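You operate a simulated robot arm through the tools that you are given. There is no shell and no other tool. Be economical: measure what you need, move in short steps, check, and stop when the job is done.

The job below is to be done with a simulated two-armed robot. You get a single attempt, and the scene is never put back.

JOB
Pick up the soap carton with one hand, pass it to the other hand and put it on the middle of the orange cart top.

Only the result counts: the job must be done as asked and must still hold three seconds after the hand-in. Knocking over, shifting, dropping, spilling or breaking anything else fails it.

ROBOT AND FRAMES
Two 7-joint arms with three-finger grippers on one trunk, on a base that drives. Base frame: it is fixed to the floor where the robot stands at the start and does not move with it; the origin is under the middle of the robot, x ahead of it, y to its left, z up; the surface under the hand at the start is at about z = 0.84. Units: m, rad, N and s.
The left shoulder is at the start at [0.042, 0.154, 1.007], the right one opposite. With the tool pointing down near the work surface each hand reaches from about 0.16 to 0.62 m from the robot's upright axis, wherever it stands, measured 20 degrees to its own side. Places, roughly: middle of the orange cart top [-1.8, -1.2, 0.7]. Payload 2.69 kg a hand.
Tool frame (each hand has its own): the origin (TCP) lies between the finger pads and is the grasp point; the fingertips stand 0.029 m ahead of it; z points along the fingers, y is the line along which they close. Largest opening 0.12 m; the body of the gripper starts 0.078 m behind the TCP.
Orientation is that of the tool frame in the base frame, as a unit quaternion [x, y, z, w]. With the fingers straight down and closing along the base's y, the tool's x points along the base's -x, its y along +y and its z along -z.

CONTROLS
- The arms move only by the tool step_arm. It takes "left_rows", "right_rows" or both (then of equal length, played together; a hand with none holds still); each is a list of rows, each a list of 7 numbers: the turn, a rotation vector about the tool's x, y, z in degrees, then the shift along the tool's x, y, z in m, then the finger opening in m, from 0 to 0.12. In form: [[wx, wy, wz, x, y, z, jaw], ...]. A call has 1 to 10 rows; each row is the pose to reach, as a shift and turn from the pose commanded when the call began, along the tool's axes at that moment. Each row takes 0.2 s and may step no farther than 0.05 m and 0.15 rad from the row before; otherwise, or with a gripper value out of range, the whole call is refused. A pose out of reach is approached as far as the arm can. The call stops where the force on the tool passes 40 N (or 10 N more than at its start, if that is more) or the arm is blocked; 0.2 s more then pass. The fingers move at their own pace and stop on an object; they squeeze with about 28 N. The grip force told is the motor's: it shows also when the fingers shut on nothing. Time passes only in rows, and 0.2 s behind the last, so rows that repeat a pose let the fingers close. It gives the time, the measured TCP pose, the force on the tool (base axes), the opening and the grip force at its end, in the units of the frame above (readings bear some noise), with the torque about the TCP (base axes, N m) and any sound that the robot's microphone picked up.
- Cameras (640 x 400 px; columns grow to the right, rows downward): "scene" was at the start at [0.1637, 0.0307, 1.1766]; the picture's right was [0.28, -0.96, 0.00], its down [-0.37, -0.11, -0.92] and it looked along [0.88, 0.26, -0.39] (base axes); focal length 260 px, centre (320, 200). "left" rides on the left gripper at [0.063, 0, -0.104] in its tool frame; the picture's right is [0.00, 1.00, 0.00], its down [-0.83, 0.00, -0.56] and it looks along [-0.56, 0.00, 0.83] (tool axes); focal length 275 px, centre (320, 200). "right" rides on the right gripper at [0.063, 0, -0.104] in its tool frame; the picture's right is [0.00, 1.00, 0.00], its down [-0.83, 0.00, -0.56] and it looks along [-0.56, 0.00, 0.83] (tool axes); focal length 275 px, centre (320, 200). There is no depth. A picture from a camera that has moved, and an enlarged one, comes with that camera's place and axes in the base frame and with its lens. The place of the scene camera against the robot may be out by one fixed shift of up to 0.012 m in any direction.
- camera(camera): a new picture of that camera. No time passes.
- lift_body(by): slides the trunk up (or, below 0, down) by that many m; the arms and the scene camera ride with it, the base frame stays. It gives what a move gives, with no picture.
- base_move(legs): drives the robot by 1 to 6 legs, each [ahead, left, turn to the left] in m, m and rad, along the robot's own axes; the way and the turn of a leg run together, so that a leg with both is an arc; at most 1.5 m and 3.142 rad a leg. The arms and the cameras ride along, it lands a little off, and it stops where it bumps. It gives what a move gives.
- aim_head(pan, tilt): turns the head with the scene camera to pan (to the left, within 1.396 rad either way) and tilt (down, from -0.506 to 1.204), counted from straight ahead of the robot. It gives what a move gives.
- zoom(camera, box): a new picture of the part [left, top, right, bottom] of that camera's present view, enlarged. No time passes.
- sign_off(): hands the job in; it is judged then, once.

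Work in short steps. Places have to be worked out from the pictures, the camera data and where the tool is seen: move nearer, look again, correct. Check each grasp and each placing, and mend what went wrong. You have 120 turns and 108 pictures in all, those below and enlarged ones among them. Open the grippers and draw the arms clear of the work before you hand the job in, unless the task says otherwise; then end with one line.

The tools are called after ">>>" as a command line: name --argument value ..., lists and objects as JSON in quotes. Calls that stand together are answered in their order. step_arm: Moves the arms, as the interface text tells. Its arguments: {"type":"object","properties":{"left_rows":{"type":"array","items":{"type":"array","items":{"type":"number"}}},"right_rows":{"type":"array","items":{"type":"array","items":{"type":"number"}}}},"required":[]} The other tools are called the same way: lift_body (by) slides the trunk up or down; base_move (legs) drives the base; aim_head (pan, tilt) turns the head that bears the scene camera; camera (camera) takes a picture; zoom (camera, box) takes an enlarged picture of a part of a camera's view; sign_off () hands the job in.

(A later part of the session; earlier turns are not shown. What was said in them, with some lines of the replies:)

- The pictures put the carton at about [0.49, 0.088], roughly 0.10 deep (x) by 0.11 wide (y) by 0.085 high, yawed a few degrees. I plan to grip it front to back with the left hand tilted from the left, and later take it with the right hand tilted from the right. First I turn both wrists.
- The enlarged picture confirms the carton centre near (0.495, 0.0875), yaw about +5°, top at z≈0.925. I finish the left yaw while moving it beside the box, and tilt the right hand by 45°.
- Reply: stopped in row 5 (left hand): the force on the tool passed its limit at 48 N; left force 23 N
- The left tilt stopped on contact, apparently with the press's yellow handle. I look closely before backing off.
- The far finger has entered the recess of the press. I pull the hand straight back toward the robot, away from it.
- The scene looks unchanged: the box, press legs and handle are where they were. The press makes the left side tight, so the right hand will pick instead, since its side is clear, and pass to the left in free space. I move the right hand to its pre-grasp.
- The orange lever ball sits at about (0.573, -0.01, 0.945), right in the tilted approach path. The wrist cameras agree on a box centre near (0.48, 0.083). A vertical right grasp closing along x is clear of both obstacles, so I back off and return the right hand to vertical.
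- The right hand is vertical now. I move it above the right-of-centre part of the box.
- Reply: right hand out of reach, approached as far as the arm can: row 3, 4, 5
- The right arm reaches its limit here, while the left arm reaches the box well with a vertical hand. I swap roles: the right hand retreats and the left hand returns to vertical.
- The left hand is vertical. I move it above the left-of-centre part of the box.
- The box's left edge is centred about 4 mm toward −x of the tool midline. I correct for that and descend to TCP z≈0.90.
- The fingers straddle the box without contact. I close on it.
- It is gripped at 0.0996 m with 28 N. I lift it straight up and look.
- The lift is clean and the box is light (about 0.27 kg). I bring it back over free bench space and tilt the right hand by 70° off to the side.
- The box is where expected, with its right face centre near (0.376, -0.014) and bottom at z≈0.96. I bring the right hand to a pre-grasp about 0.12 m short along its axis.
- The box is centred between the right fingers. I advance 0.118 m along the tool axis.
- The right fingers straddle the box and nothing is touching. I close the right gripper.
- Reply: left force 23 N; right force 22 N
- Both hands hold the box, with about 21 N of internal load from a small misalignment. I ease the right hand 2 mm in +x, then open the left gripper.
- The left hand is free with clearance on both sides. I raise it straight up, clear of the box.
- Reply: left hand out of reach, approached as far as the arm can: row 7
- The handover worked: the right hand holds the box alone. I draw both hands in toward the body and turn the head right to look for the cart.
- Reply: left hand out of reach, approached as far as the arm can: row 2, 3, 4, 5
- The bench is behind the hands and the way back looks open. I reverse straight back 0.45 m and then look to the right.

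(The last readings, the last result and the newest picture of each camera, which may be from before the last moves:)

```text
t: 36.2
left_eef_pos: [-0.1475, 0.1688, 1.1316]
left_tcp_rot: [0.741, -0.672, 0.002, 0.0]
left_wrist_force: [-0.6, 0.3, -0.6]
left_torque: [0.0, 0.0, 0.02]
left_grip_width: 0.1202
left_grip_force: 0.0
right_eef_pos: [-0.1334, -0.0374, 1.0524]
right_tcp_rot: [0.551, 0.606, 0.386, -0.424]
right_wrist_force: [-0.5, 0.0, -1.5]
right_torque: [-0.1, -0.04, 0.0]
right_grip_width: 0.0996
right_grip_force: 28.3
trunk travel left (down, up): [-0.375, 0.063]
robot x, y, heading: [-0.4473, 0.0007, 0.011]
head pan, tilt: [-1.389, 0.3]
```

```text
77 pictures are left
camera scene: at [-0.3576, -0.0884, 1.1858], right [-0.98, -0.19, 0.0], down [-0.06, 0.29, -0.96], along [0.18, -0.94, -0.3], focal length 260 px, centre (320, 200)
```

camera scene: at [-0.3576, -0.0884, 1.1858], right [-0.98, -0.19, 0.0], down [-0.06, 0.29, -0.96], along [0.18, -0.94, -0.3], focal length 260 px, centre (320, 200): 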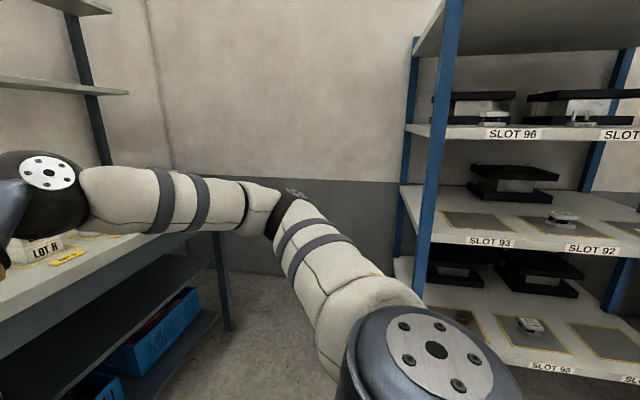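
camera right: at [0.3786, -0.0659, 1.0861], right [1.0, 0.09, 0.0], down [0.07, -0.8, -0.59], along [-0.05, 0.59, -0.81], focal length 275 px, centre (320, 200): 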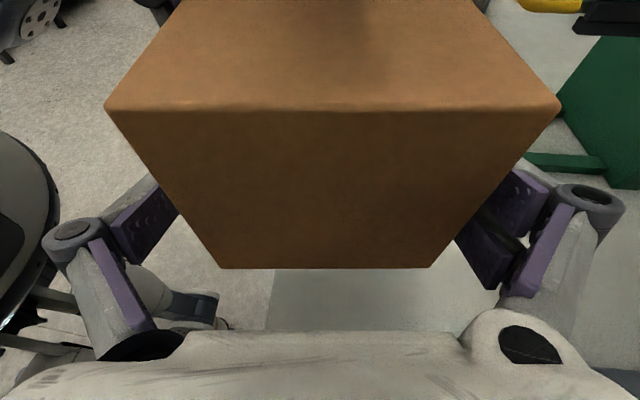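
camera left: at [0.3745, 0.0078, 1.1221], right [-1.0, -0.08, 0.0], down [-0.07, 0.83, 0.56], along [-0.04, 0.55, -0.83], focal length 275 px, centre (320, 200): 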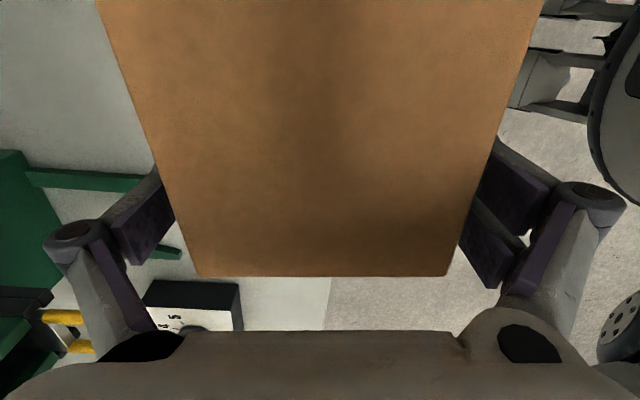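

A rack stands on the right with its front at roughly y≈-1.0, which leaves enough room to turn on the spot. I turn right 1.2 rad and look toward the cart.

>>> base_move --legs '[[0, 0, -1.2]]'

>>> aim_head --pan -0.9 --tilt 0.35

>>> camera --camera "scene"

```text
t: 39.5
left_eef_pos: [-0.1767, -0.2163, 1.1316]
left_tcp_rot: [-0.242, 0.97, -0.002, -0.001]
left_wrist_force: [-0.7, -0.7, 0.1]
left_torque: [0.0, -0.04, 0.02]
left_grip_width: 0.12
left_grip_force: 0.0
right_eef_pos: [-0.3628, -0.3092, 1.0529]
right_tcp_rot: [0.795, 0.197, 0.557, -0.137]
right_wrist_force: [-0.2, -0.1, -2.6]
right_torque: [-0.04, 0.04, -0.02]
right_grip_width: 0.0996
right_grip_force: 28.4
trunk travel left (down, up): [-0.375, 0.063]
robot x, y, heading: [-0.4531, -0.0046, -1.172]
head pan, tilt: [-1.389, 0.3]
```

```text
t: 40.5
left_eef_pos: [-0.1768, -0.217, 1.1311]
left_tcp_rot: [-0.242, 0.97, -0.001, 0.0]
left_wrist_force: [-0.3, -0.5, 0.2]
left_torque: [0.02, 0.02, 0.0]
left_grip_width: 0.1201
left_grip_force: 0.1
right_eef_pos: [-0.363, -0.3085, 1.0532]
right_tcp_rot: [0.795, 0.197, 0.556, -0.138]
right_wrist_force: [0.4, 0.0, -2.3]
right_torque: [-0.01, 0.06, -0.01]
right_grip_width: 0.0999
right_grip_force: 28.1
trunk travel left (down, up): [-0.375, 0.063]
robot x, y, heading: [-0.4492, -0.0067, -1.171]
head pan, tilt: [-0.901, 0.351]
```

```text
76 pictures are left
camera scene: at [-0.4591, -0.1376, 1.1811], right [-0.88, 0.48, 0.0], down [0.17, 0.3, -0.94], along [-0.45, -0.82, -0.34], focal length 260 px, centre (320, 200)
```

scene: 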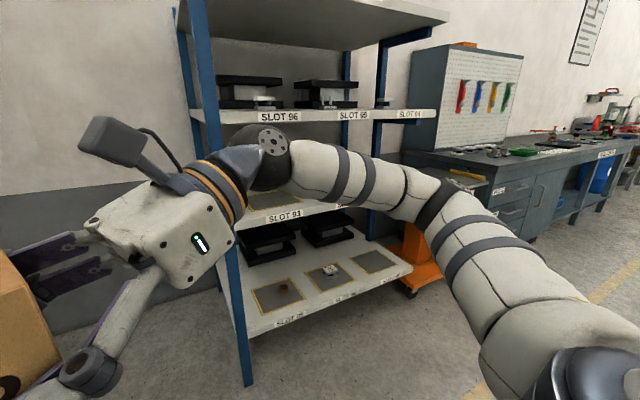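

The orange cart sits beyond the rack's far end, in front of a workbench. I turn further right for a clear view.

>>> base_move --legs '[[0, 0, -1.3]]'

>>> aim_head --pan 0.2 --tilt 0.35

>>> camera --camera "scene"

```text
t: 44.1
left_eef_pos: [-0.5924, -0.3188, 1.1319]
left_tcp_rot: [0.405, 0.914, -0.001, -0.001]
left_wrist_force: [-0.2, 0.4, -0.3]
left_torque: [0.0, 0.0, 0.0]
left_grip_width: 0.1202
left_grip_force: 0.2
right_eef_pos: [-0.7259, -0.1617, 1.0521]
right_tcp_rot: [0.748, -0.333, 0.524, 0.234]
right_wrist_force: [-1.0, 0.8, -2.2]
right_torque: [0.02, 0.08, 0.03]
right_grip_width: 0.1
right_grip_force: 27.9
trunk travel left (down, up): [-0.375, 0.063]
robot x, y, heading: [-0.4484, -0.0021, -2.497]
head pan, tilt: [-0.901, 0.351]
```

```text
t: 45.5
left_eef_pos: [-0.5915, -0.3184, 1.1317]
left_tcp_rot: [0.406, 0.914, 0.0, -0.001]
left_wrist_force: [-0.7, 0.1, -1.3]
left_torque: [0.01, -0.01, 0.02]
left_grip_width: 0.1201
left_grip_force: 0.0
right_eef_pos: [-0.7252, -0.162, 1.0516]
right_tcp_rot: [0.748, -0.333, 0.524, 0.233]
right_wrist_force: [-0.2, -0.8, -2.8]
right_torque: [0.06, 0.05, -0.02]
right_grip_width: 0.0997
right_grip_force: 28.0
trunk travel left (down, up): [-0.375, 0.063]
robot x, y, heading: [-0.4531, -0.0049, -2.495]
head pan, tilt: [0.201, 0.351]
```

```text
75 pictures are left
camera scene: at [-0.5519, -0.1052, 1.1811], right [-0.75, 0.66, 0.0], down [0.23, 0.26, -0.94], along [-0.62, -0.7, -0.34], focal length 260 px, centre (320, 200)
```

scene: 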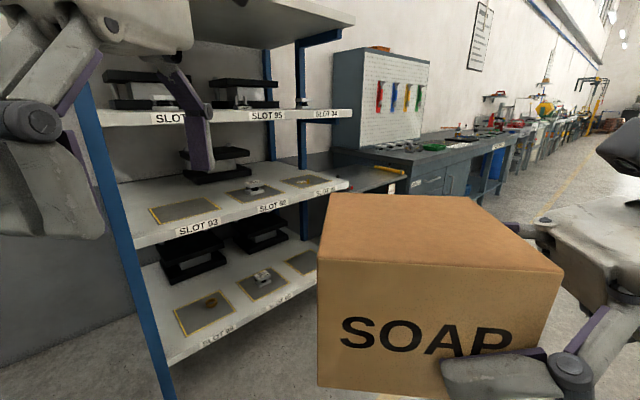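

The box blocks the view of the cart. I shift the right hand outward and down a little to open the sightline.

>>> step_arm --right_rows '[[0, 0, 0, -0.022, 0.003, -0.024, 0.06], [0, 0, 0, -0.044, 0.007, -0.049, 0.06], [0, 0, 0, -0.066, 0.01, -0.073, 0.06], [0, 0, 0, -0.088, 0.013, -0.098, 0.06], [0, 0, 0, -0.108, 0.017, -0.122, 0.06]]'

>>> aim_head --pan 0.1 --tilt 0.3

>>> camera --camera "scene"

```text
t: 46.7
left_eef_pos: [-0.5913, -0.317, 1.1325]
left_tcp_rot: [0.405, 0.914, -0.001, -0.001]
left_wrist_force: [0.0, 0.0, 0.0]
left_torque: [0.01, 0.01, -0.02]
left_grip_width: 0.1199
left_grip_force: 0.1
right_eef_pos: [-0.8403, -0.0591, 0.9924]
right_tcp_rot: [0.748, -0.333, 0.523, 0.234]
right_wrist_force: [0.1, 0.1, -2.3]
right_torque: [0.04, 0.05, 0.01]
right_grip_width: 0.0996
right_grip_force: 28.2
trunk travel left (down, up): [-0.375, 0.063]
robot x, y, heading: [-0.4519, -0.0011, -2.492]
head pan, tilt: [0.201, 0.351]
```

```text
t: 47.3
left_eef_pos: [-0.5925, -0.3188, 1.1306]
left_tcp_rot: [0.406, 0.914, 0.0, -0.001]
left_wrist_force: [0.3, 0.2, 0.2]
left_torque: [-0.03, 0.0, 0.0]
left_grip_width: 0.1201
left_grip_force: 0.0
right_eef_pos: [-0.8385, -0.0591, 0.993]
right_tcp_rot: [0.749, -0.333, 0.524, 0.232]
right_wrist_force: [1.4, -0.2, -1.9]
right_torque: [0.05, 0.04, 0.01]
right_grip_width: 0.0997
right_grip_force: 28.0
trunk travel left (down, up): [-0.375, 0.063]
robot x, y, heading: [-0.4507, -0.0015, -2.496]
head pan, tilt: [0.099, 0.3]
```

```text
74 pictures are left
camera scene: at [-0.5587, -0.0989, 1.1858], right [-0.68, 0.73, 0.0], down [0.22, 0.2, -0.96], along [-0.7, -0.65, -0.3], focal length 260 px, centre (320, 200)
```

scene: 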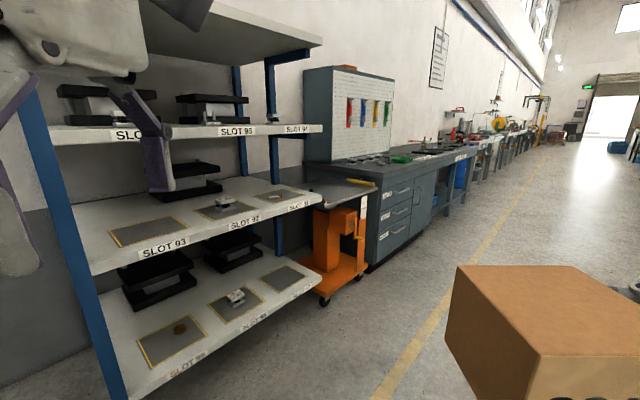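

The cart shows just past the rack. I zoom in on its top.

>>> zoom --camera "scene" --box '[270, 140, 430, 310]'

```text
2.35 times, centred on (350, 225) of scene
camera zoom: at [-0.5587, -0.0989, 1.1858], right [-0.68, 0.73, 0.0], down [0.22, 0.2, -0.96], along [-0.7, -0.65, -0.3], focal length 611 px, centre (249, 141)
```

zoom: 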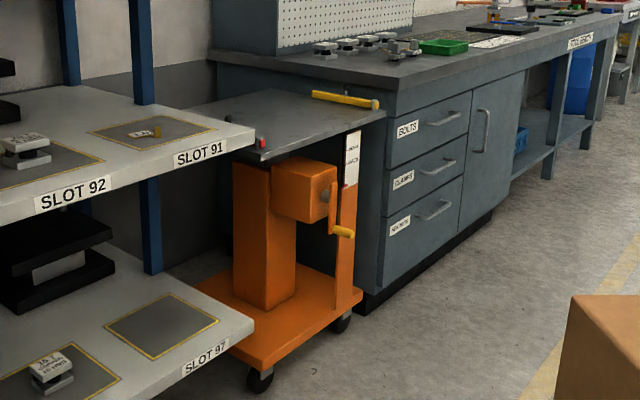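

The cart top is a grey plate at about z≈0.7 with its front edge near y≈-1.04, spanning x≈-1.6 to -2.2. The rack ends near x≈-1.55. I tuck the left hand in, then drive to (-1.7, -0.25) and turn to face it.

>>> step_arm --left_rows '[[0, 0, 0, -0.02, 0.014, 0.01, 0.12], [0, 0, 0, -0.04, 0.028, 0.02, 0.12], [0, 0, 0, -0.06, 0.042, 0.03, 0.12], [0, 0, 0, -0.08, 0.056, 0.04, 0.12], [0, 0, 0, -0.107, 0.071, 0.05, 0.12]]'

>>> base_move --legs '[[1.149, -0.551, 0], [0, 0, 0.925]]'

>>> aim_head --pan -0.1 --tilt 0.45

>>> camera --camera "scene"

```text
t: 48.5
left_eef_pos: [-0.4856, -0.3388, 1.0614]
left_tcp_rot: [0.405, 0.914, -0.001, -0.002]
left_wrist_force: [-0.2, 0.0, 0.0]
left_torque: [0.0, 0.01, -0.02]
left_grip_width: 0.1202
left_grip_force: 0.0
left hand out of reach, approached as far as the arm can: row 2, 3, 4, 5
right_eef_pos: [-0.8393, -0.0593, 0.9929]
right_tcp_rot: [0.749, -0.333, 0.524, 0.233]
right_wrist_force: [0.0, -0.8, -1.9]
right_torque: [0.13, 0.05, -0.01]
right_grip_width: 0.0997
right_grip_force: 27.9
trunk travel left (down, up): [-0.375, 0.063]
robot x, y, heading: [-0.4501, -0.001, -2.496]
head pan, tilt: [0.099, 0.3]
```

```text
t: 57.3
left_eef_pos: [-1.4537, -0.4749, 1.0621]
left_tcp_rot: [-0.031, 1.0, -0.001, -0.001]
left_wrist_force: [0.0, -0.4, 0.1]
left_torque: [0.0, -0.02, 0.0]
left_grip_width: 0.1203
left_grip_force: 0.0
right_eef_pos: [-1.8918, -0.5772, 0.9938]
right_tcp_rot: [0.819, 0.023, 0.573, -0.015]
right_wrist_force: [0.3, 0.6, -3.8]
right_torque: [-0.02, 0.11, -0.02]
right_grip_width: 0.0997
right_grip_force: 28.0
trunk travel left (down, up): [-0.375, 0.063]
robot x, y, heading: [-1.6948, -0.2383, -1.601]
head pan, tilt: [0.099, 0.3]
```

```text
t: 58.0
left_eef_pos: [-1.4542, -0.4764, 1.0609]
left_tcp_rot: [-0.03, 1.0, -0.001, -0.001]
left_wrist_force: [-0.3, 1.0, 0.5]
left_torque: [0.01, 0.03, 0.03]
left_grip_width: 0.1201
left_grip_force: 0.1
right_eef_pos: [-1.8922, -0.5761, 0.9924]
right_tcp_rot: [0.819, 0.024, 0.573, -0.016]
right_wrist_force: [0.7, 0.2, -2.5]
right_torque: [0.02, 0.05, -0.02]
right_grip_width: 0.0996
right_grip_force: 27.8
trunk travel left (down, up): [-0.375, 0.063]
robot x, y, heading: [-1.7013, -0.2349, -1.604]
head pan, tilt: [-0.099, 0.45]
```

```text
72 pictures are left
camera scene: at [-1.697, -0.3869, 1.1719], right [-0.99, 0.13, 0.0], down [0.06, 0.43, -0.9], along [-0.11, -0.89, -0.43], focal length 260 px, centre (320, 200)
```

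scene: 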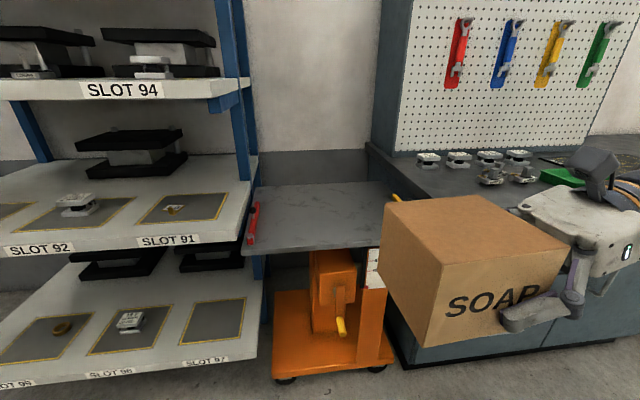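

The plate lies at about z≈0.72 and is roughly 0.6 by 0.5 m, with its centre near (-1.86, -1.24) and a taller tool bench to its right. To keep the wrist away from that bench I turn the held box 60° clockwise about vertical so the hand points forward-left, and extend it a little.

>>> step_arm --right_rows '[[-7.05, 0, 2.56, -0.0005, 0.015, -0.0012, 0.06], [-14.1, 0, 5.13, -0.0009, 0.03, -0.0025, 0.06], [-21.15, 0, 7.7, -0.0014, 0.045, -0.0037, 0.06], [-28.2, 0, 10.26, -0.0018, 0.06, -0.005, 0.06], [-35.2, 0, 12.8, -0.0023, 0.075, -0.006, 0.06], [-42.3, 0, 15.4, -0.0027, 0.09, -0.0074, 0.06], [-49.3, 0, 17.95, -0.003, 0.105, -0.0086, 0.06], [-56.4, 0, 20.5, -0.0036, 0.1195, -0.0098, 0.06]]'

>>> camera --camera "scene"

```text
t: 59.8
left_eef_pos: [-1.4532, -0.4755, 1.0616]
left_tcp_rot: [-0.03, 1.0, -0.001, -0.001]
left_wrist_force: [-0.3, 0.3, -0.6]
left_torque: [0.01, 0.02, 0.0]
left_grip_width: 0.1199
left_grip_force: 0.0
right_eef_pos: [-1.8967, -0.6968, 0.9927]
right_tcp_rot: [0.721, -0.389, 0.505, 0.272]
right_wrist_force: [-0.4, 0.0, -1.5]
right_torque: [0.08, 0.06, -0.01]
right_grip_width: 0.0997
right_grip_force: 28.4
trunk travel left (down, up): [-0.375, 0.063]
robot x, y, heading: [-1.6951, -0.2338, -1.596]
head pan, tilt: [-0.099, 0.45]
```

```text
71 pictures are left
camera scene: at [-1.6969, -0.387, 1.1718], right [-0.99, 0.13, 0.0], down [0.06, 0.43, -0.9], along [-0.12, -0.89, -0.44], focal length 260 px, centre (320, 200)
```

scene: 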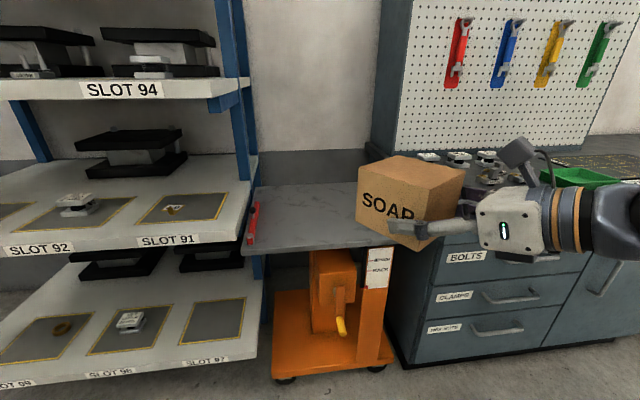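

The box is now on a good heading. Before driving nearer, I swing the left hand back and outward so it keeps clear of the rack.

>>> step_arm --left_rows '[[0, 0, 0, -0.038, 0.01, 0.01, 0.12], [0, 0, 0, -0.076, 0.025, 0.02, 0.12], [0, 0, 0, -0.114, 0.05, 0.03, 0.12], [0, 0, 0, -0.152, 0.075, 0.04, 0.12], [0, 0, 0, -0.18, 0.1, 0.05, 0.12], [0, 0, 0, -0.191, 0.124, 0.05, 0.12]]'

>>> aim_head --pan 1.0 --tilt 0.4

>>> camera --camera "scene"

```text
t: 61.0
left_eef_pos: [-1.4061, -0.4201, 0.9739]
left_tcp_rot: [-0.033, 0.999, -0.008, -0.004]
left_wrist_force: [2.0, -5.9, -1.0]
left_torque: [0.14, 0.04, -0.16]
left_grip_width: 0.1152
left_grip_force: 0.0
left hand out of reach, approached as far as the arm can: row 1, 2, 3, 4, 5
right_eef_pos: [-1.896, -0.6958, 0.9912]
right_tcp_rot: [0.721, -0.389, 0.505, 0.273]
right_wrist_force: [0.2, 0.2, -2.5]
right_torque: [0.07, 0.05, 0.01]
right_grip_width: 0.0995
right_grip_force: 28.6
trunk travel left (down, up): [-0.375, 0.063]
robot x, y, heading: [-1.6924, -0.2386, -1.598]
head pan, tilt: [-0.099, 0.45]
stopped in row 5 (left hand): the force on the tool passed its limit at 78 N (the readings are from after the stop); the commanded pose is now the measured one
```

```text
t: 62.3
left_eef_pos: [-1.407, -0.4198, 0.9744]
left_tcp_rot: [-0.034, 0.999, -0.007, -0.004]
left_wrist_force: [0.7, -8.6, 1.0]
left_torque: [0.45, 0.03, -0.18]
left_grip_width: 0.1147
left_grip_force: 0.0
right_eef_pos: [-1.8966, -0.6959, 0.9925]
right_tcp_rot: [0.72, -0.389, 0.505, 0.273]
right_wrist_force: [-0.2, 0.1, -2.1]
right_torque: [0.04, 0.04, 0.04]
right_grip_width: 0.0997
right_grip_force: 28.2
trunk travel left (down, up): [-0.375, 0.063]
robot x, y, heading: [-1.6923, -0.2367, -1.602]
head pan, tilt: [1.0, 0.4]
```

```text
70 pictures are left
camera scene: at [-1.6089, -0.3481, 1.1765], right [-0.56, -0.83, 0.0], down [-0.32, 0.22, -0.92], along [0.76, -0.52, -0.39], focal length 260 px, centre (320, 200)
```

scene: 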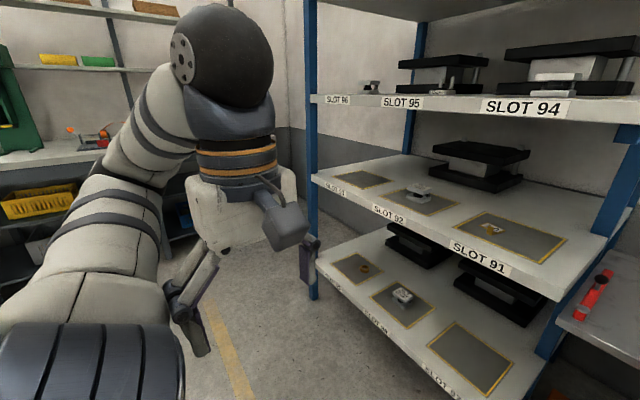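

The left finger met its own upper arm, so I ease it forward 4 cm. With the wrist now behind the box the right arm has spare reach, so I only need to drive to about (-1.66, -0.56), which leaves the left arm clear of the rack.

>>> step_arm --left_rows '[[0, 0, 0, 0, -0.015, 0, 0.12], [0, 0, 0, 0, -0.03, 0, 0.12], [0, 0, 0, 0, -0.04, 0, 0.12]]'

>>> base_move --legs '[[0.32, 0.04, 0.03]]'

>>> aim_head --pan -0.2 --tilt 0.65

>>> camera --camera "scene"

>>> camera --camera "right"

```text
t: 63.1
left_eef_pos: [-1.4043, -0.459, 0.9744]
left_tcp_rot: [-0.034, 0.999, -0.007, -0.003]
left_wrist_force: [-0.7, 0.0, 0.8]
left_torque: [-0.01, 0.01, 0.0]
left_grip_width: 0.1198
left_grip_force: 0.0
right_eef_pos: [-1.8967, -0.6969, 0.9925]
right_tcp_rot: [0.72, -0.389, 0.505, 0.273]
right_wrist_force: [0.2, -0.1, -2.6]
right_torque: [0.08, 0.04, -0.03]
right_grip_width: 0.0997
right_grip_force: 27.9
trunk travel left (down, up): [-0.375, 0.063]
robot x, y, heading: [-1.6937, -0.2387, -1.595]
head pan, tilt: [1.0, 0.4]
```

```text
t: 65.2
left_eef_pos: [-1.3619, -0.7697, 0.9731]
left_tcp_rot: [-0.049, 0.999, -0.007, -0.003]
left_wrist_force: [0.1, 0.0, 0.2]
left_torque: [0.03, -0.02, 0.02]
left_grip_width: 0.1198
left_grip_force: 0.0
right_eef_pos: [-1.8483, -1.0214, 0.9915]
right_tcp_rot: [0.726, -0.378, 0.51, 0.266]
right_wrist_force: [0.1, 0.0, -2.3]
right_torque: [0.05, 0.06, 0.01]
right_grip_width: 0.0998
right_grip_force: 27.8
trunk travel left (down, up): [-0.375, 0.063]
robot x, y, heading: [-1.6589, -0.5556, -1.574]
head pan, tilt: [1.0, 0.4]
```

```text
t: 66.6
left_eef_pos: [-1.3623, -0.7694, 0.9736]
left_tcp_rot: [-0.049, 0.999, -0.007, -0.004]
left_wrist_force: [-0.1, 0.5, 0.3]
left_torque: [-0.01, 0.0, 0.01]
left_grip_width: 0.1198
left_grip_force: 0.1
right_eef_pos: [-1.8471, -1.0195, 0.9912]
right_tcp_rot: [0.727, -0.377, 0.509, 0.264]
right_wrist_force: [-0.3, -1.0, -2.7]
right_torque: [0.02, 0.03, -0.03]
right_grip_width: 0.0997
right_grip_force: 28.0
trunk travel left (down, up): [-0.375, 0.063]
robot x, y, heading: [-1.6616, -0.555, -1.569]
head pan, tilt: [-0.201, 0.649]
```

```text
69 pictures are left
camera scene: at [-1.6654, -0.6997, 1.154], right [-0.98, 0.2, 0.0], down [0.12, 0.59, -0.8], along [-0.16, -0.78, -0.6], focal length 260 px, centre (320, 200)
```

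scene: 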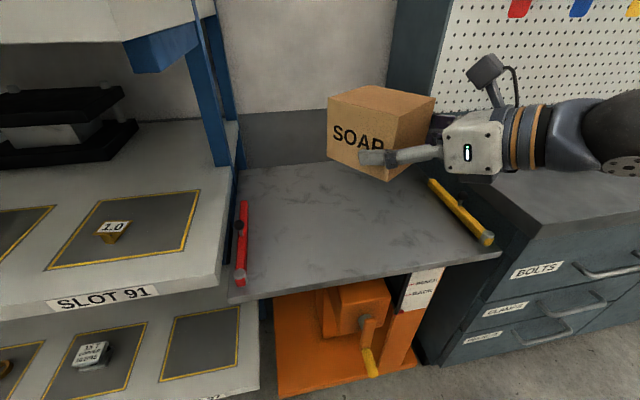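

```text
68 pictures are left
camera right: at [-1.8917, -0.9575, 1.0881], right [-0.82, -0.58, 0.0], down [-0.47, 0.66, -0.59], along [0.34, -0.49, -0.81], focal length 275 px, centre (320, 200)
```

right: 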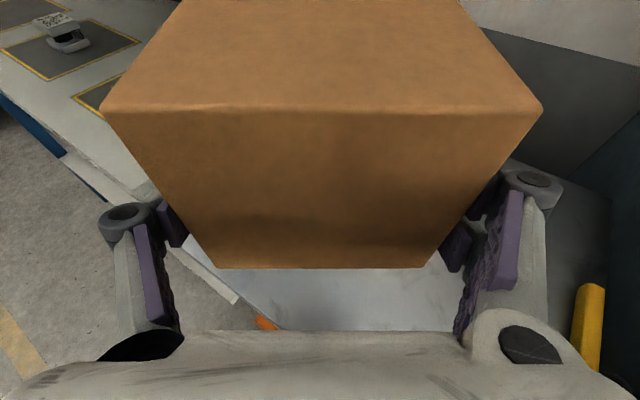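

The whole plate shows now: x≈-1.55 to -2.13, y≈-0.99 to -1.485, so its middle is about (-1.84, -1.24). The box centre is at about (-1.831, -1.045), so I extend the hand over the middle at the current height.

>>> step_arm --right_rows '[[0, 0, 0, 0.0105, 0.024, 0.029, 0.06], [0, 0, 0, 0.021, 0.048, 0.058, 0.06], [0, 0, 0, 0.0316, 0.0717, 0.087, 0.06], [0, 0, 0, 0.042, 0.0956, 0.116, 0.06], [0, 0, 0, 0.0527, 0.1195, 0.145, 0.06], [0, 0, 0, 0.0527, 0.1195, 0.145, 0.06]]'

>>> camera --camera "scene"

```text
t: 68.0
left_eef_pos: [-1.3625, -0.7691, 0.9744]
left_tcp_rot: [-0.048, 0.999, -0.007, -0.004]
left_wrist_force: [-0.5, 1.1, -0.3]
left_torque: [0.0, 0.04, 0.02]
left_grip_width: 0.1201
left_grip_force: 0.1
right_eef_pos: [-1.8574, -1.216, 0.9898]
right_tcp_rot: [0.727, -0.378, 0.509, 0.264]
right_wrist_force: [0.0, 0.1, -2.3]
right_torque: [0.04, 0.06, -0.04]
right_grip_width: 0.0998
right_grip_force: 28.2
trunk travel left (down, up): [-0.375, 0.063]
robot x, y, heading: [-1.6629, -0.5545, -1.57]
head pan, tilt: [-0.201, 0.649]
```

```text
67 pictures are left
camera scene: at [-1.6656, -0.6994, 1.1541], right [-0.98, 0.2, 0.0], down [0.12, 0.59, -0.8], along [-0.16, -0.78, -0.6], focal length 260 px, centre (320, 200)
```

scene: 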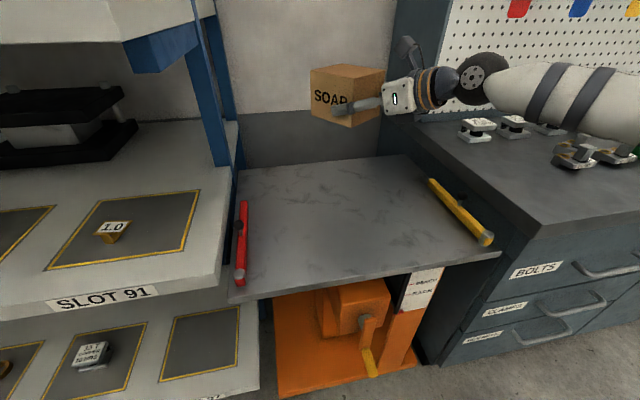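

The plate centre refines to (-1.844, -1.236). The forearm now runs over the tool bench, which would be risky when lowering, so I turn the hand another 35° to point straight ahead while keeping the box centre in place.

>>> step_arm --right_rows '[[-5.5, 0, 2, 0, -0.0026, 0, 0.06], [-11, 0, 4, 0, -0.0053, 0, 0.06], [-16.5, 0, 6, 0, -0.008, 0, 0.06], [-22, 0, 8, 0, -0.0105, 0, 0.06], [-27.5, 0, 10, 0, -0.013, 0, 0.06], [-32.9, 0, 11.97, 0, -0.0158, 0, 0.06], [-32.9, 0, 11.97, 0, -0.0158, 0, 0.06]]'

>>> camera --camera "scene"

```text
t: 69.6
left_eef_pos: [-1.3623, -0.7695, 0.9743]
left_tcp_rot: [-0.05, 0.999, -0.006, -0.003]
left_wrist_force: [0.5, -0.3, 0.6]
left_torque: [-0.02, 0.04, 0.0]
left_grip_width: 0.1198
left_grip_force: 0.0
right_eef_pos: [-1.8444, -1.2069, 0.991]
right_tcp_rot: [0.579, -0.579, 0.406, 0.406]
right_wrist_force: [0.2, -0.1, -2.7]
right_torque: [0.07, 0.0, 0.03]
right_grip_width: 0.1
right_grip_force: 27.9
trunk travel left (down, up): [-0.375, 0.063]
robot x, y, heading: [-1.6586, -0.5561, -1.567]
head pan, tilt: [-0.201, 0.649]
```

```text
66 pictures are left
camera scene: at [-1.6657, -0.6997, 1.154], right [-0.98, 0.2, 0.0], down [0.12, 0.59, -0.8], along [-0.16, -0.78, -0.6], focal length 260 px, centre (320, 200)
```

scene: 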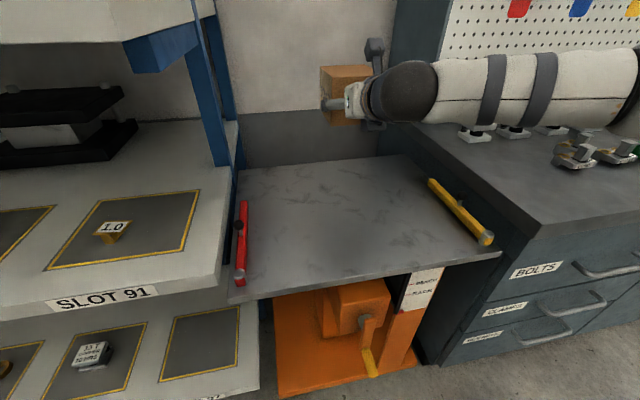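

The hand points straight ahead but the elbow sticks out beside the tool bench. I back the base up 0.15 m and extend the arm by the same amount, which straightens it and keeps it in front of the bench.

>>> base_move --legs '[[-0.15, 0, 0]]'

>>> step_arm --right_rows '[[0, 0, 0, 0.01, 0, 0.028, 0.06], [0, 0, 0, 0.0205, 0, 0.0564, 0.06], [0, 0, 0, 0.0308, 0, 0.0846, 0.06], [0, 0, 0, 0.041, 0, 0.1128, 0.06], [0, 0, 0, 0.0513, 0, 0.141, 0.06], [0, 0, 0, 0.0513, 0, 0.141, 0.06]]'

>>> aim_head --pan -0.35 --tilt 0.55

>>> camera --camera "scene"

```text
t: 71.0
left_eef_pos: [-1.3622, -0.6209, 0.9731]
left_tcp_rot: [-0.048, 0.999, -0.007, -0.004]
left_wrist_force: [-0.2, 0.0, 1.0]
left_torque: [-0.04, 0.01, 0.01]
left_grip_width: 0.1199
left_grip_force: 0.1
right_eef_pos: [-1.8451, -1.0581, 0.9914]
right_tcp_rot: [0.579, -0.579, 0.406, 0.406]
right_wrist_force: [-0.3, 0.5, -1.9]
right_torque: [0.11, -0.02, 0.0]
right_grip_width: 0.0995
right_grip_force: 27.9
trunk travel left (down, up): [-0.375, 0.063]
robot x, y, heading: [-1.6597, -0.4042, -1.566]
head pan, tilt: [-0.201, 0.649]
```

```text
t: 72.4
left_eef_pos: [-1.362, -0.6222, 0.9743]
left_tcp_rot: [-0.048, 0.999, -0.007, -0.003]
left_wrist_force: [0.3, -0.2, -0.4]
left_torque: [0.01, -0.04, 0.01]
left_grip_width: 0.1203
left_grip_force: 0.0
right_eef_pos: [-1.846, -1.2104, 0.9914]
right_tcp_rot: [0.58, -0.578, 0.407, 0.405]
right_wrist_force: [0.0, 0.1, -2.6]
right_torque: [0.09, -0.04, 0.04]
right_grip_width: 0.0997
right_grip_force: 28.6
trunk travel left (down, up): [-0.375, 0.063]
robot x, y, heading: [-1.6606, -0.4059, -1.567]
head pan, tilt: [-0.201, 0.649]
```

```text
t: 73.1
left_eef_pos: [-1.3621, -0.6224, 0.9745]
left_tcp_rot: [-0.049, 0.999, -0.007, -0.004]
left_wrist_force: [0.3, 0.8, -0.5]
left_torque: [0.0, 0.03, -0.01]
left_grip_width: 0.1198
left_grip_force: 0.0
right_eef_pos: [-1.8455, -1.211, 0.9914]
right_tcp_rot: [0.58, -0.579, 0.406, 0.405]
right_wrist_force: [-0.1, -0.3, -3.4]
right_torque: [0.07, -0.02, -0.02]
right_grip_width: 0.0997
right_grip_force: 28.5
trunk travel left (down, up): [-0.375, 0.063]
robot x, y, heading: [-1.6595, -0.4108, -1.567]
head pan, tilt: [-0.351, 0.55]
```

```text
65 pictures are left
camera scene: at [-1.6793, -0.552, 1.1628], right [-0.94, 0.34, 0.0], down [0.18, 0.49, -0.85], along [-0.29, -0.8, -0.52], focal length 260 px, centre (320, 200)
```

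scene: 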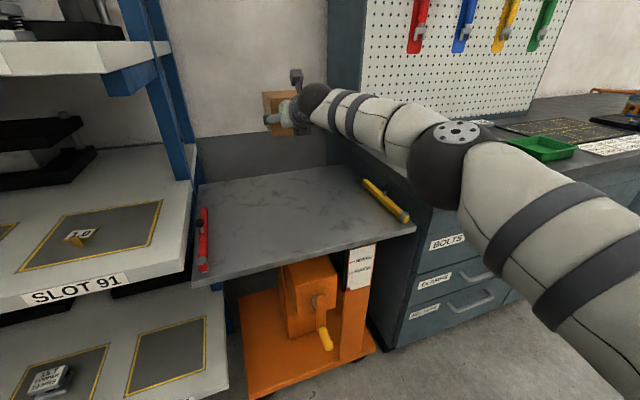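

The elbow is now in front of the tool bench and the forearm clears everything. I lower the trunk by 0.20 m, which should bring the box bottom to about z≈0.76.

>>> lift_body --by -0.2

>>> camera --camera "scene"

>>> camera --camera "right"

```text
t: 75.3
left_eef_pos: [-1.3644, -0.6412, 0.7504]
left_tcp_rot: [-0.048, 0.996, 0.076, -0.001]
left_wrist_force: [0.7, -0.1, -0.5]
left_torque: [0.02, -0.01, -0.01]
left_grip_width: 0.1202
left_grip_force: 0.0
right_eef_pos: [-1.8433, -1.2096, 0.7924]
right_tcp_rot: [0.579, -0.579, 0.406, 0.406]
right_wrist_force: [-0.2, 0.4, -2.3]
right_torque: [0.11, 0.02, -0.01]
right_grip_width: 0.0998
right_grip_force: 28.0
trunk travel left (down, up): [-0.175, 0.263]
robot x, y, heading: [-1.6606, -0.4048, -1.569]
head pan, tilt: [-0.351, 0.55]
```

```text
64 pictures are left
camera scene: at [-1.6793, -0.6143, 0.9527], right [-0.94, 0.34, 0.0], down [0.18, 0.49, -0.85], along [-0.29, -0.8, -0.52], focal length 260 px, centre (320, 200)
```

scene: 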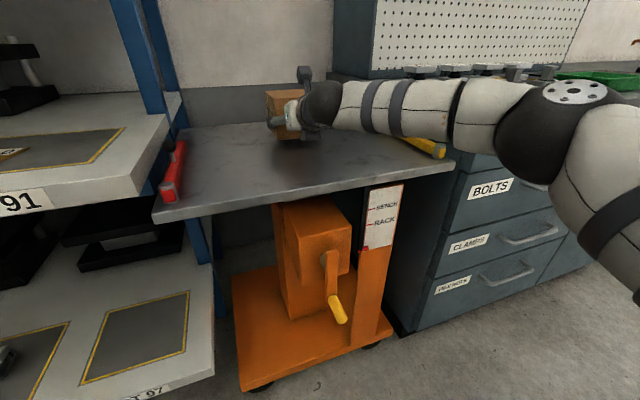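

```text
63 pictures are left
camera right: at [-1.8444, -1.1327, 0.8879], right [-1.0, 0.0, 0.0], down [0.0, 0.81, -0.59], along [0.0, -0.59, -0.81], focal length 275 px, centre (320, 200)
```

right: 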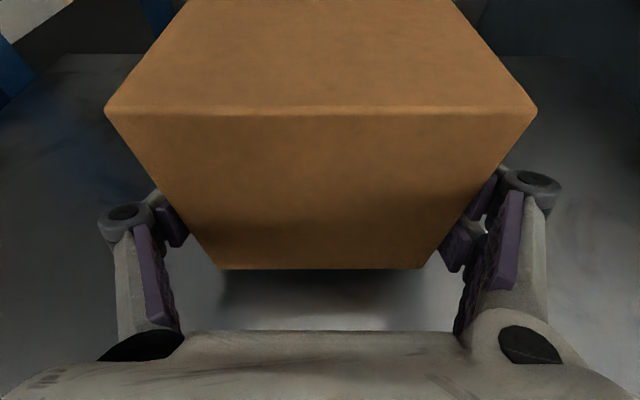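

The box hovers just above the plate, and the plate height triangulates to about 0.72–0.725. I descend slowly by 3 cm with a 5 mm centring correction.

>>> step_arm --right_rows '[[0, 0, 0, -0.011, 0, -0.001, 0.06], [0, 0, 0, -0.0205, 0, 0.002, 0.06], [0, 0, 0, -0.03, 0, 0.0055, 0.06], [0, 0, 0, -0.03, 0, 0.0055, 0.06]]'

>>> zoom --camera "scene" --box '[220, 60, 380, 180]'

```text
t: 76.3
left_eef_pos: [-1.3638, -0.6388, 0.7527]
left_tcp_rot: [-0.049, 0.996, 0.076, 0.0]
left_wrist_force: [-0.6, 0.3, 0.3]
left_torque: [0.02, -0.01, -0.03]
left_grip_width: 0.1202
left_grip_force: 0.1
right_eef_pos: [-1.8443, -1.205, 0.7666]
right_tcp_rot: [0.578, -0.578, 0.407, 0.408]
right_wrist_force: [-1.2, -5.6, 24.2]
right_torque: [-0.43, 0.27, 0.13]
right_grip_width: 0.0997
right_grip_force: 28.1
trunk travel left (down, up): [-0.175, 0.263]
robot x, y, heading: [-1.6626, -0.4097, -1.568]
head pan, tilt: [-0.351, 0.55]
```

```text
3.33 times, centred on (300, 120) of scene
camera zoom: at [-1.6788, -0.6127, 0.9533], right [-0.94, 0.34, 0.0], down [0.18, 0.49, -0.85], along [-0.29, -0.8, -0.52], focal length 865 px, centre (387, 467)
```

zoom: 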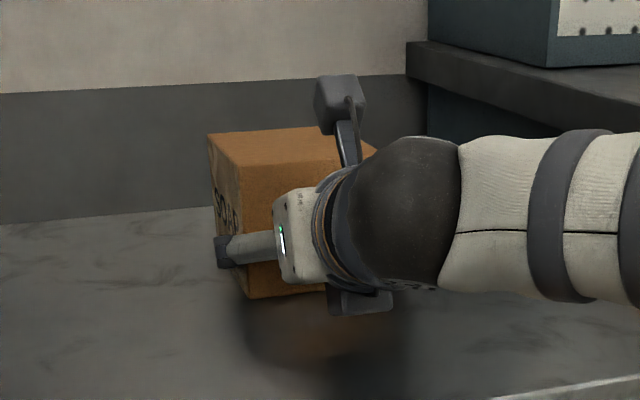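

The box has touched down: +24 N, with the contact ahead of the TCP, so the plate is at about z≈0.736. Correcting for that height and the known scene-camera bias, the plate middle is nearer y≈-1.212. I lift 2 cm, move back 2.2 cm, and lower again to just above the surface.

>>> step_arm --right_rows '[[0, 0, 0, 0.0188, 0, -0.0068, 0.06], [0, 0, 0, 0.0113, 0, -0.0275, 0.06], [0, 0, 0, 0.0113, 0, -0.0275, 0.06], [0, 0, 0, 0.004, 0, -0.025, 0.06], [0, 0, 0, -0.0019, 0, -0.0227, 0.06], [0, 0, 0, -0.0019, 0, -0.0227, 0.06]]'

```text
t: 77.7
left_eef_pos: [-1.3651, -0.6418, 0.7514]
left_tcp_rot: [-0.049, 0.996, 0.078, 0.0]
left_wrist_force: [-0.1, -0.2, -0.1]
left_torque: [-0.03, 0.02, 0.0]
left_grip_width: 0.1199
left_grip_force: 0.1
right_eef_pos: [-1.8439, -1.1823, 0.7678]
right_tcp_rot: [-0.579, 0.58, -0.405, -0.406]
right_wrist_force: [-0.1, 0.1, -2.3]
right_torque: [0.09, 0.0, -0.01]
right_grip_width: 0.0995
right_grip_force: 28.2
trunk travel left (down, up): [-0.175, 0.263]
robot x, y, heading: [-1.6591, -0.4074, -1.566]
head pan, tilt: [-0.351, 0.55]
```

It hangs free at 0.768. I lower it in 2 mm steps until the plate carries it.

>>> step_arm --right_rows '[[0, 0, 0, -0.0014, 0, 0.0005, 0.06], [0, 0, 0, -0.0028, 0, 0.001, 0.06], [0, 0, 0, -0.0028, 0, 0.001, 0.06]]'

```text
t: 78.5
left_eef_pos: [-1.3632, -0.6401, 0.7525]
left_tcp_rot: [-0.049, 0.996, 0.077, 0.0]
left_wrist_force: [0.1, 0.8, -0.5]
left_torque: [-0.02, 0.03, 0.0]
left_grip_width: 0.1201
left_grip_force: 0.0
right_eef_pos: [-1.845, -1.1817, 0.767]
right_tcp_rot: [0.579, -0.577, 0.407, 0.407]
right_wrist_force: [-0.4, -4.9, 10.0]
right_torque: [-0.16, 0.65, 0.24]
right_grip_width: 0.0996
right_grip_force: 28.0
trunk travel left (down, up): [-0.175, 0.263]
robot x, y, heading: [-1.6576, -0.407, -1.571]
head pan, tilt: [-0.351, 0.55]
```

The plate now carries the box (about 12 N of contact). I open the fingers.

>>> step_arm --right_rows '[[0, 0, 0, 0, 0, 0, 0.1], [0, 0, 0, 0, 0, 0, 0.12], [0, 0, 0, 0, 0, 0, 0.12], [0, 0, 0, 0, 0, 0, 0.12]]'

>>> camera --camera "right"

```text
t: 79.5
left_eef_pos: [-1.3623, -0.6407, 0.7515]
left_tcp_rot: [-0.049, 0.996, 0.077, 0.0]
left_wrist_force: [0.6, -0.2, 0.5]
left_torque: [0.01, 0.01, 0.0]
left_grip_width: 0.12
left_grip_force: 0.1
right_eef_pos: [-1.8436, -1.1822, 0.7642]
right_tcp_rot: [0.58, -0.579, 0.405, 0.405]
right_wrist_force: [2.1, -2.3, 4.1]
right_torque: [-0.06, 0.22, 0.14]
right_grip_width: 0.1193
right_grip_force: 0.0
trunk travel left (down, up): [-0.175, 0.263]
robot x, y, heading: [-1.6598, -0.4045, -1.57]
head pan, tilt: [-0.351, 0.55]
```

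```text
61 pictures are left
camera right: at [-1.8446, -1.105, 0.8597], right [-1.0, 0.0, 0.0], down [0.0, 0.81, -0.59], along [0.0, -0.59, -0.81], focal length 275 px, centre (320, 200)
```

right: 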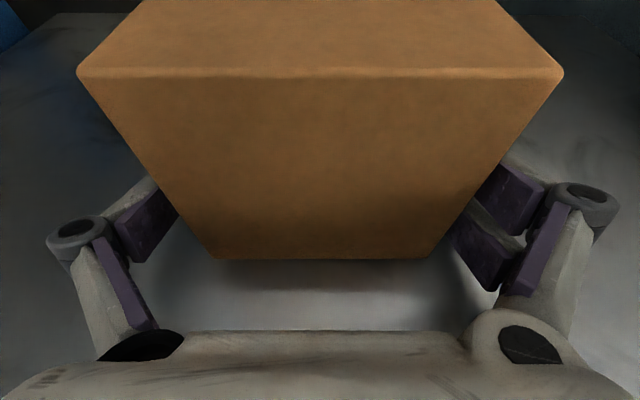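

The fingers are open, with a few newtons of residual touching. I nudge 2 mm to even the gaps and check the force before backing out.

>>> step_arm --right_rows '[[0, 0, 0, 0.002, -0.002, -0.0007, 0.12], [0, 0, 0, 0.002, -0.002, -0.0007, 0.12]]'

>>> zoom --camera "scene" --box '[220, 60, 380, 180]'

```text
t: 80.1
left_eef_pos: [-1.3636, -0.6414, 0.7514]
left_tcp_rot: [-0.049, 0.996, 0.077, -0.001]
left_wrist_force: [-0.7, 0.1, -0.2]
left_torque: [-0.03, -0.01, 0.01]
left_grip_width: 0.1201
left_grip_force: 0.1
right_eef_pos: [-1.8425, -1.182, 0.7661]
right_tcp_rot: [-0.579, 0.579, -0.406, -0.406]
right_wrist_force: [-0.2, 0.2, -1.1]
right_torque: [0.03, 0.03, -0.02]
right_grip_width: 0.12
right_grip_force: 0.1
trunk travel left (down, up): [-0.175, 0.263]
robot x, y, heading: [-1.6597, -0.4078, -1.572]
head pan, tilt: [-0.351, 0.55]
```

```text
3.33 times, centred on (300, 120) of scene
camera zoom: at [-1.6793, -0.6143, 0.9526], right [-0.94, 0.34, 0.0], down [0.18, 0.49, -0.85], along [-0.29, -0.8, -0.52], focal length 865 px, centre (387, 467)
```

zoom: 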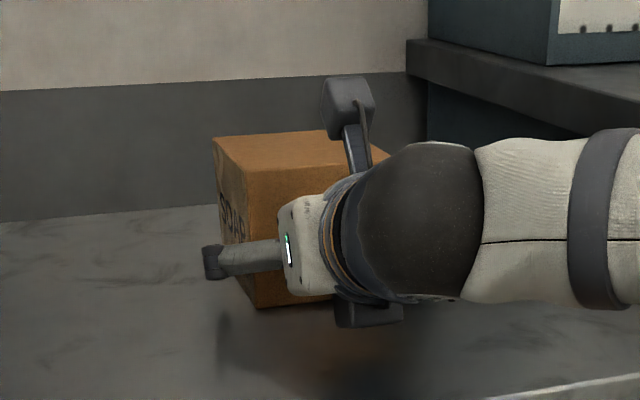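

Contact is gone. I back out along the tool axis (up and toward the robot).

>>> step_arm --right_rows '[[0, 0, 0, 0, 0, -0.02, 0.12], [0, 0, 0, 0, 0, -0.045, 0.12], [0, 0, 0, 0, 0, -0.07, 0.12], [0, 0, 0, 0, 0, -0.095, 0.12], [0, 0, 0, 0.02, 0, -0.12, 0.12], [0, 0, 0, 0.04, 0, -0.15, 0.12]]'

>>> camera --camera "scene"

>>> camera --camera "right"

```text
t: 81.5
left_eef_pos: [-1.3632, -0.6409, 0.7508]
left_tcp_rot: [-0.049, 0.996, 0.076, 0.0]
left_wrist_force: [-0.1, 0.3, -0.5]
left_torque: [0.0, 0.0, -0.02]
left_grip_width: 0.1199
left_grip_force: 0.0
right_eef_pos: [-1.8422, -1.0524, 0.8551]
right_tcp_rot: [0.58, -0.579, 0.405, 0.406]
right_wrist_force: [0.0, -0.8, -0.2]
right_torque: [-0.02, 0.0, 0.0]
right_grip_width: 0.1199
right_grip_force: 0.1
trunk travel left (down, up): [-0.175, 0.263]
robot x, y, heading: [-1.6601, -0.4091, -1.573]
head pan, tilt: [-0.351, 0.55]
```

```text
59 pictures are left
camera scene: at [-1.6792, -0.6142, 0.9527], right [-0.94, 0.34, 0.0], down [0.18, 0.49, -0.85], along [-0.29, -0.8, -0.52], focal length 260 px, centre (320, 200)
```

scene: 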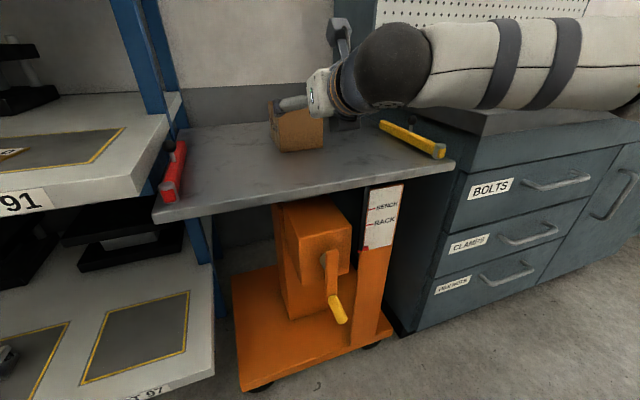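

```text
58 pictures are left
camera right: at [-1.8419, -0.9762, 0.9503], right [-1.0, 0.0, 0.0], down [-0.01, 0.81, -0.59], along [0.0, -0.59, -0.81], focal length 275 px, centre (320, 200)
```

right: 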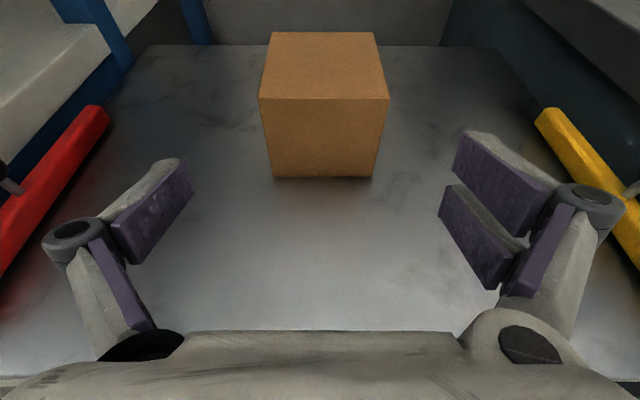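

The wrist camera puts the box centre at about (-1.846, -1.216) and the plate centre at (-1.854, -1.214), so it stands upright in the middle. I back the base straight off to draw the arm clear and take a last look.

>>> base_move --legs '[[-0.25, 0, 0]]'

>>> camera --camera "scene"

```text
t: 83.3
left_eef_pos: [-1.364, -0.3847, 0.7503]
left_tcp_rot: [-0.049, 0.996, 0.077, -0.001]
left_wrist_force: [0.0, 0.2, 0.6]
left_torque: [0.07, 0.01, 0.0]
left_grip_width: 0.1202
left_grip_force: 0.0
right_eef_pos: [-1.842, -0.799, 0.854]
right_tcp_rot: [0.579, -0.579, 0.405, 0.406]
right_wrist_force: [-0.2, 0.6, 0.9]
right_torque: [-0.03, 0.01, 0.0]
right_grip_width: 0.1199
right_grip_force: 0.0
trunk travel left (down, up): [-0.175, 0.263]
robot x, y, heading: [-1.6635, -0.154, -1.573]
head pan, tilt: [-0.351, 0.55]
```

```text
57 pictures are left
camera scene: at [-1.6796, -0.3587, 0.9527], right [-0.94, 0.34, 0.0], down [0.18, 0.49, -0.85], along [-0.29, -0.8, -0.52], focal length 260 px, centre (320, 200)
```

scene: 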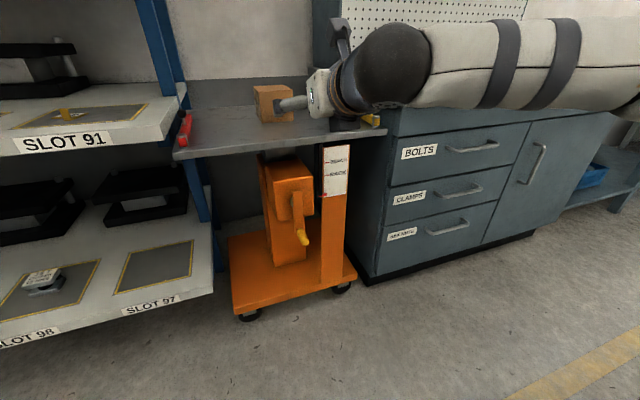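

The box is steady on the cart, both grippers are open and the arms are clear. I hand the job in.

>>> sign_off

```text
The job is handed in.
```

The left hand picked up the soap carton and passed it to the right hand in mid-air. It now stands upright within about 1 cm of the middle of the orange cart top. While I was reaching for the carton, the left hand bumped the press on the bench (48 N); its legs and yellow handle looked unmoved, but its red-knobbed lever was hidden beforehand, so I couldn't check that.
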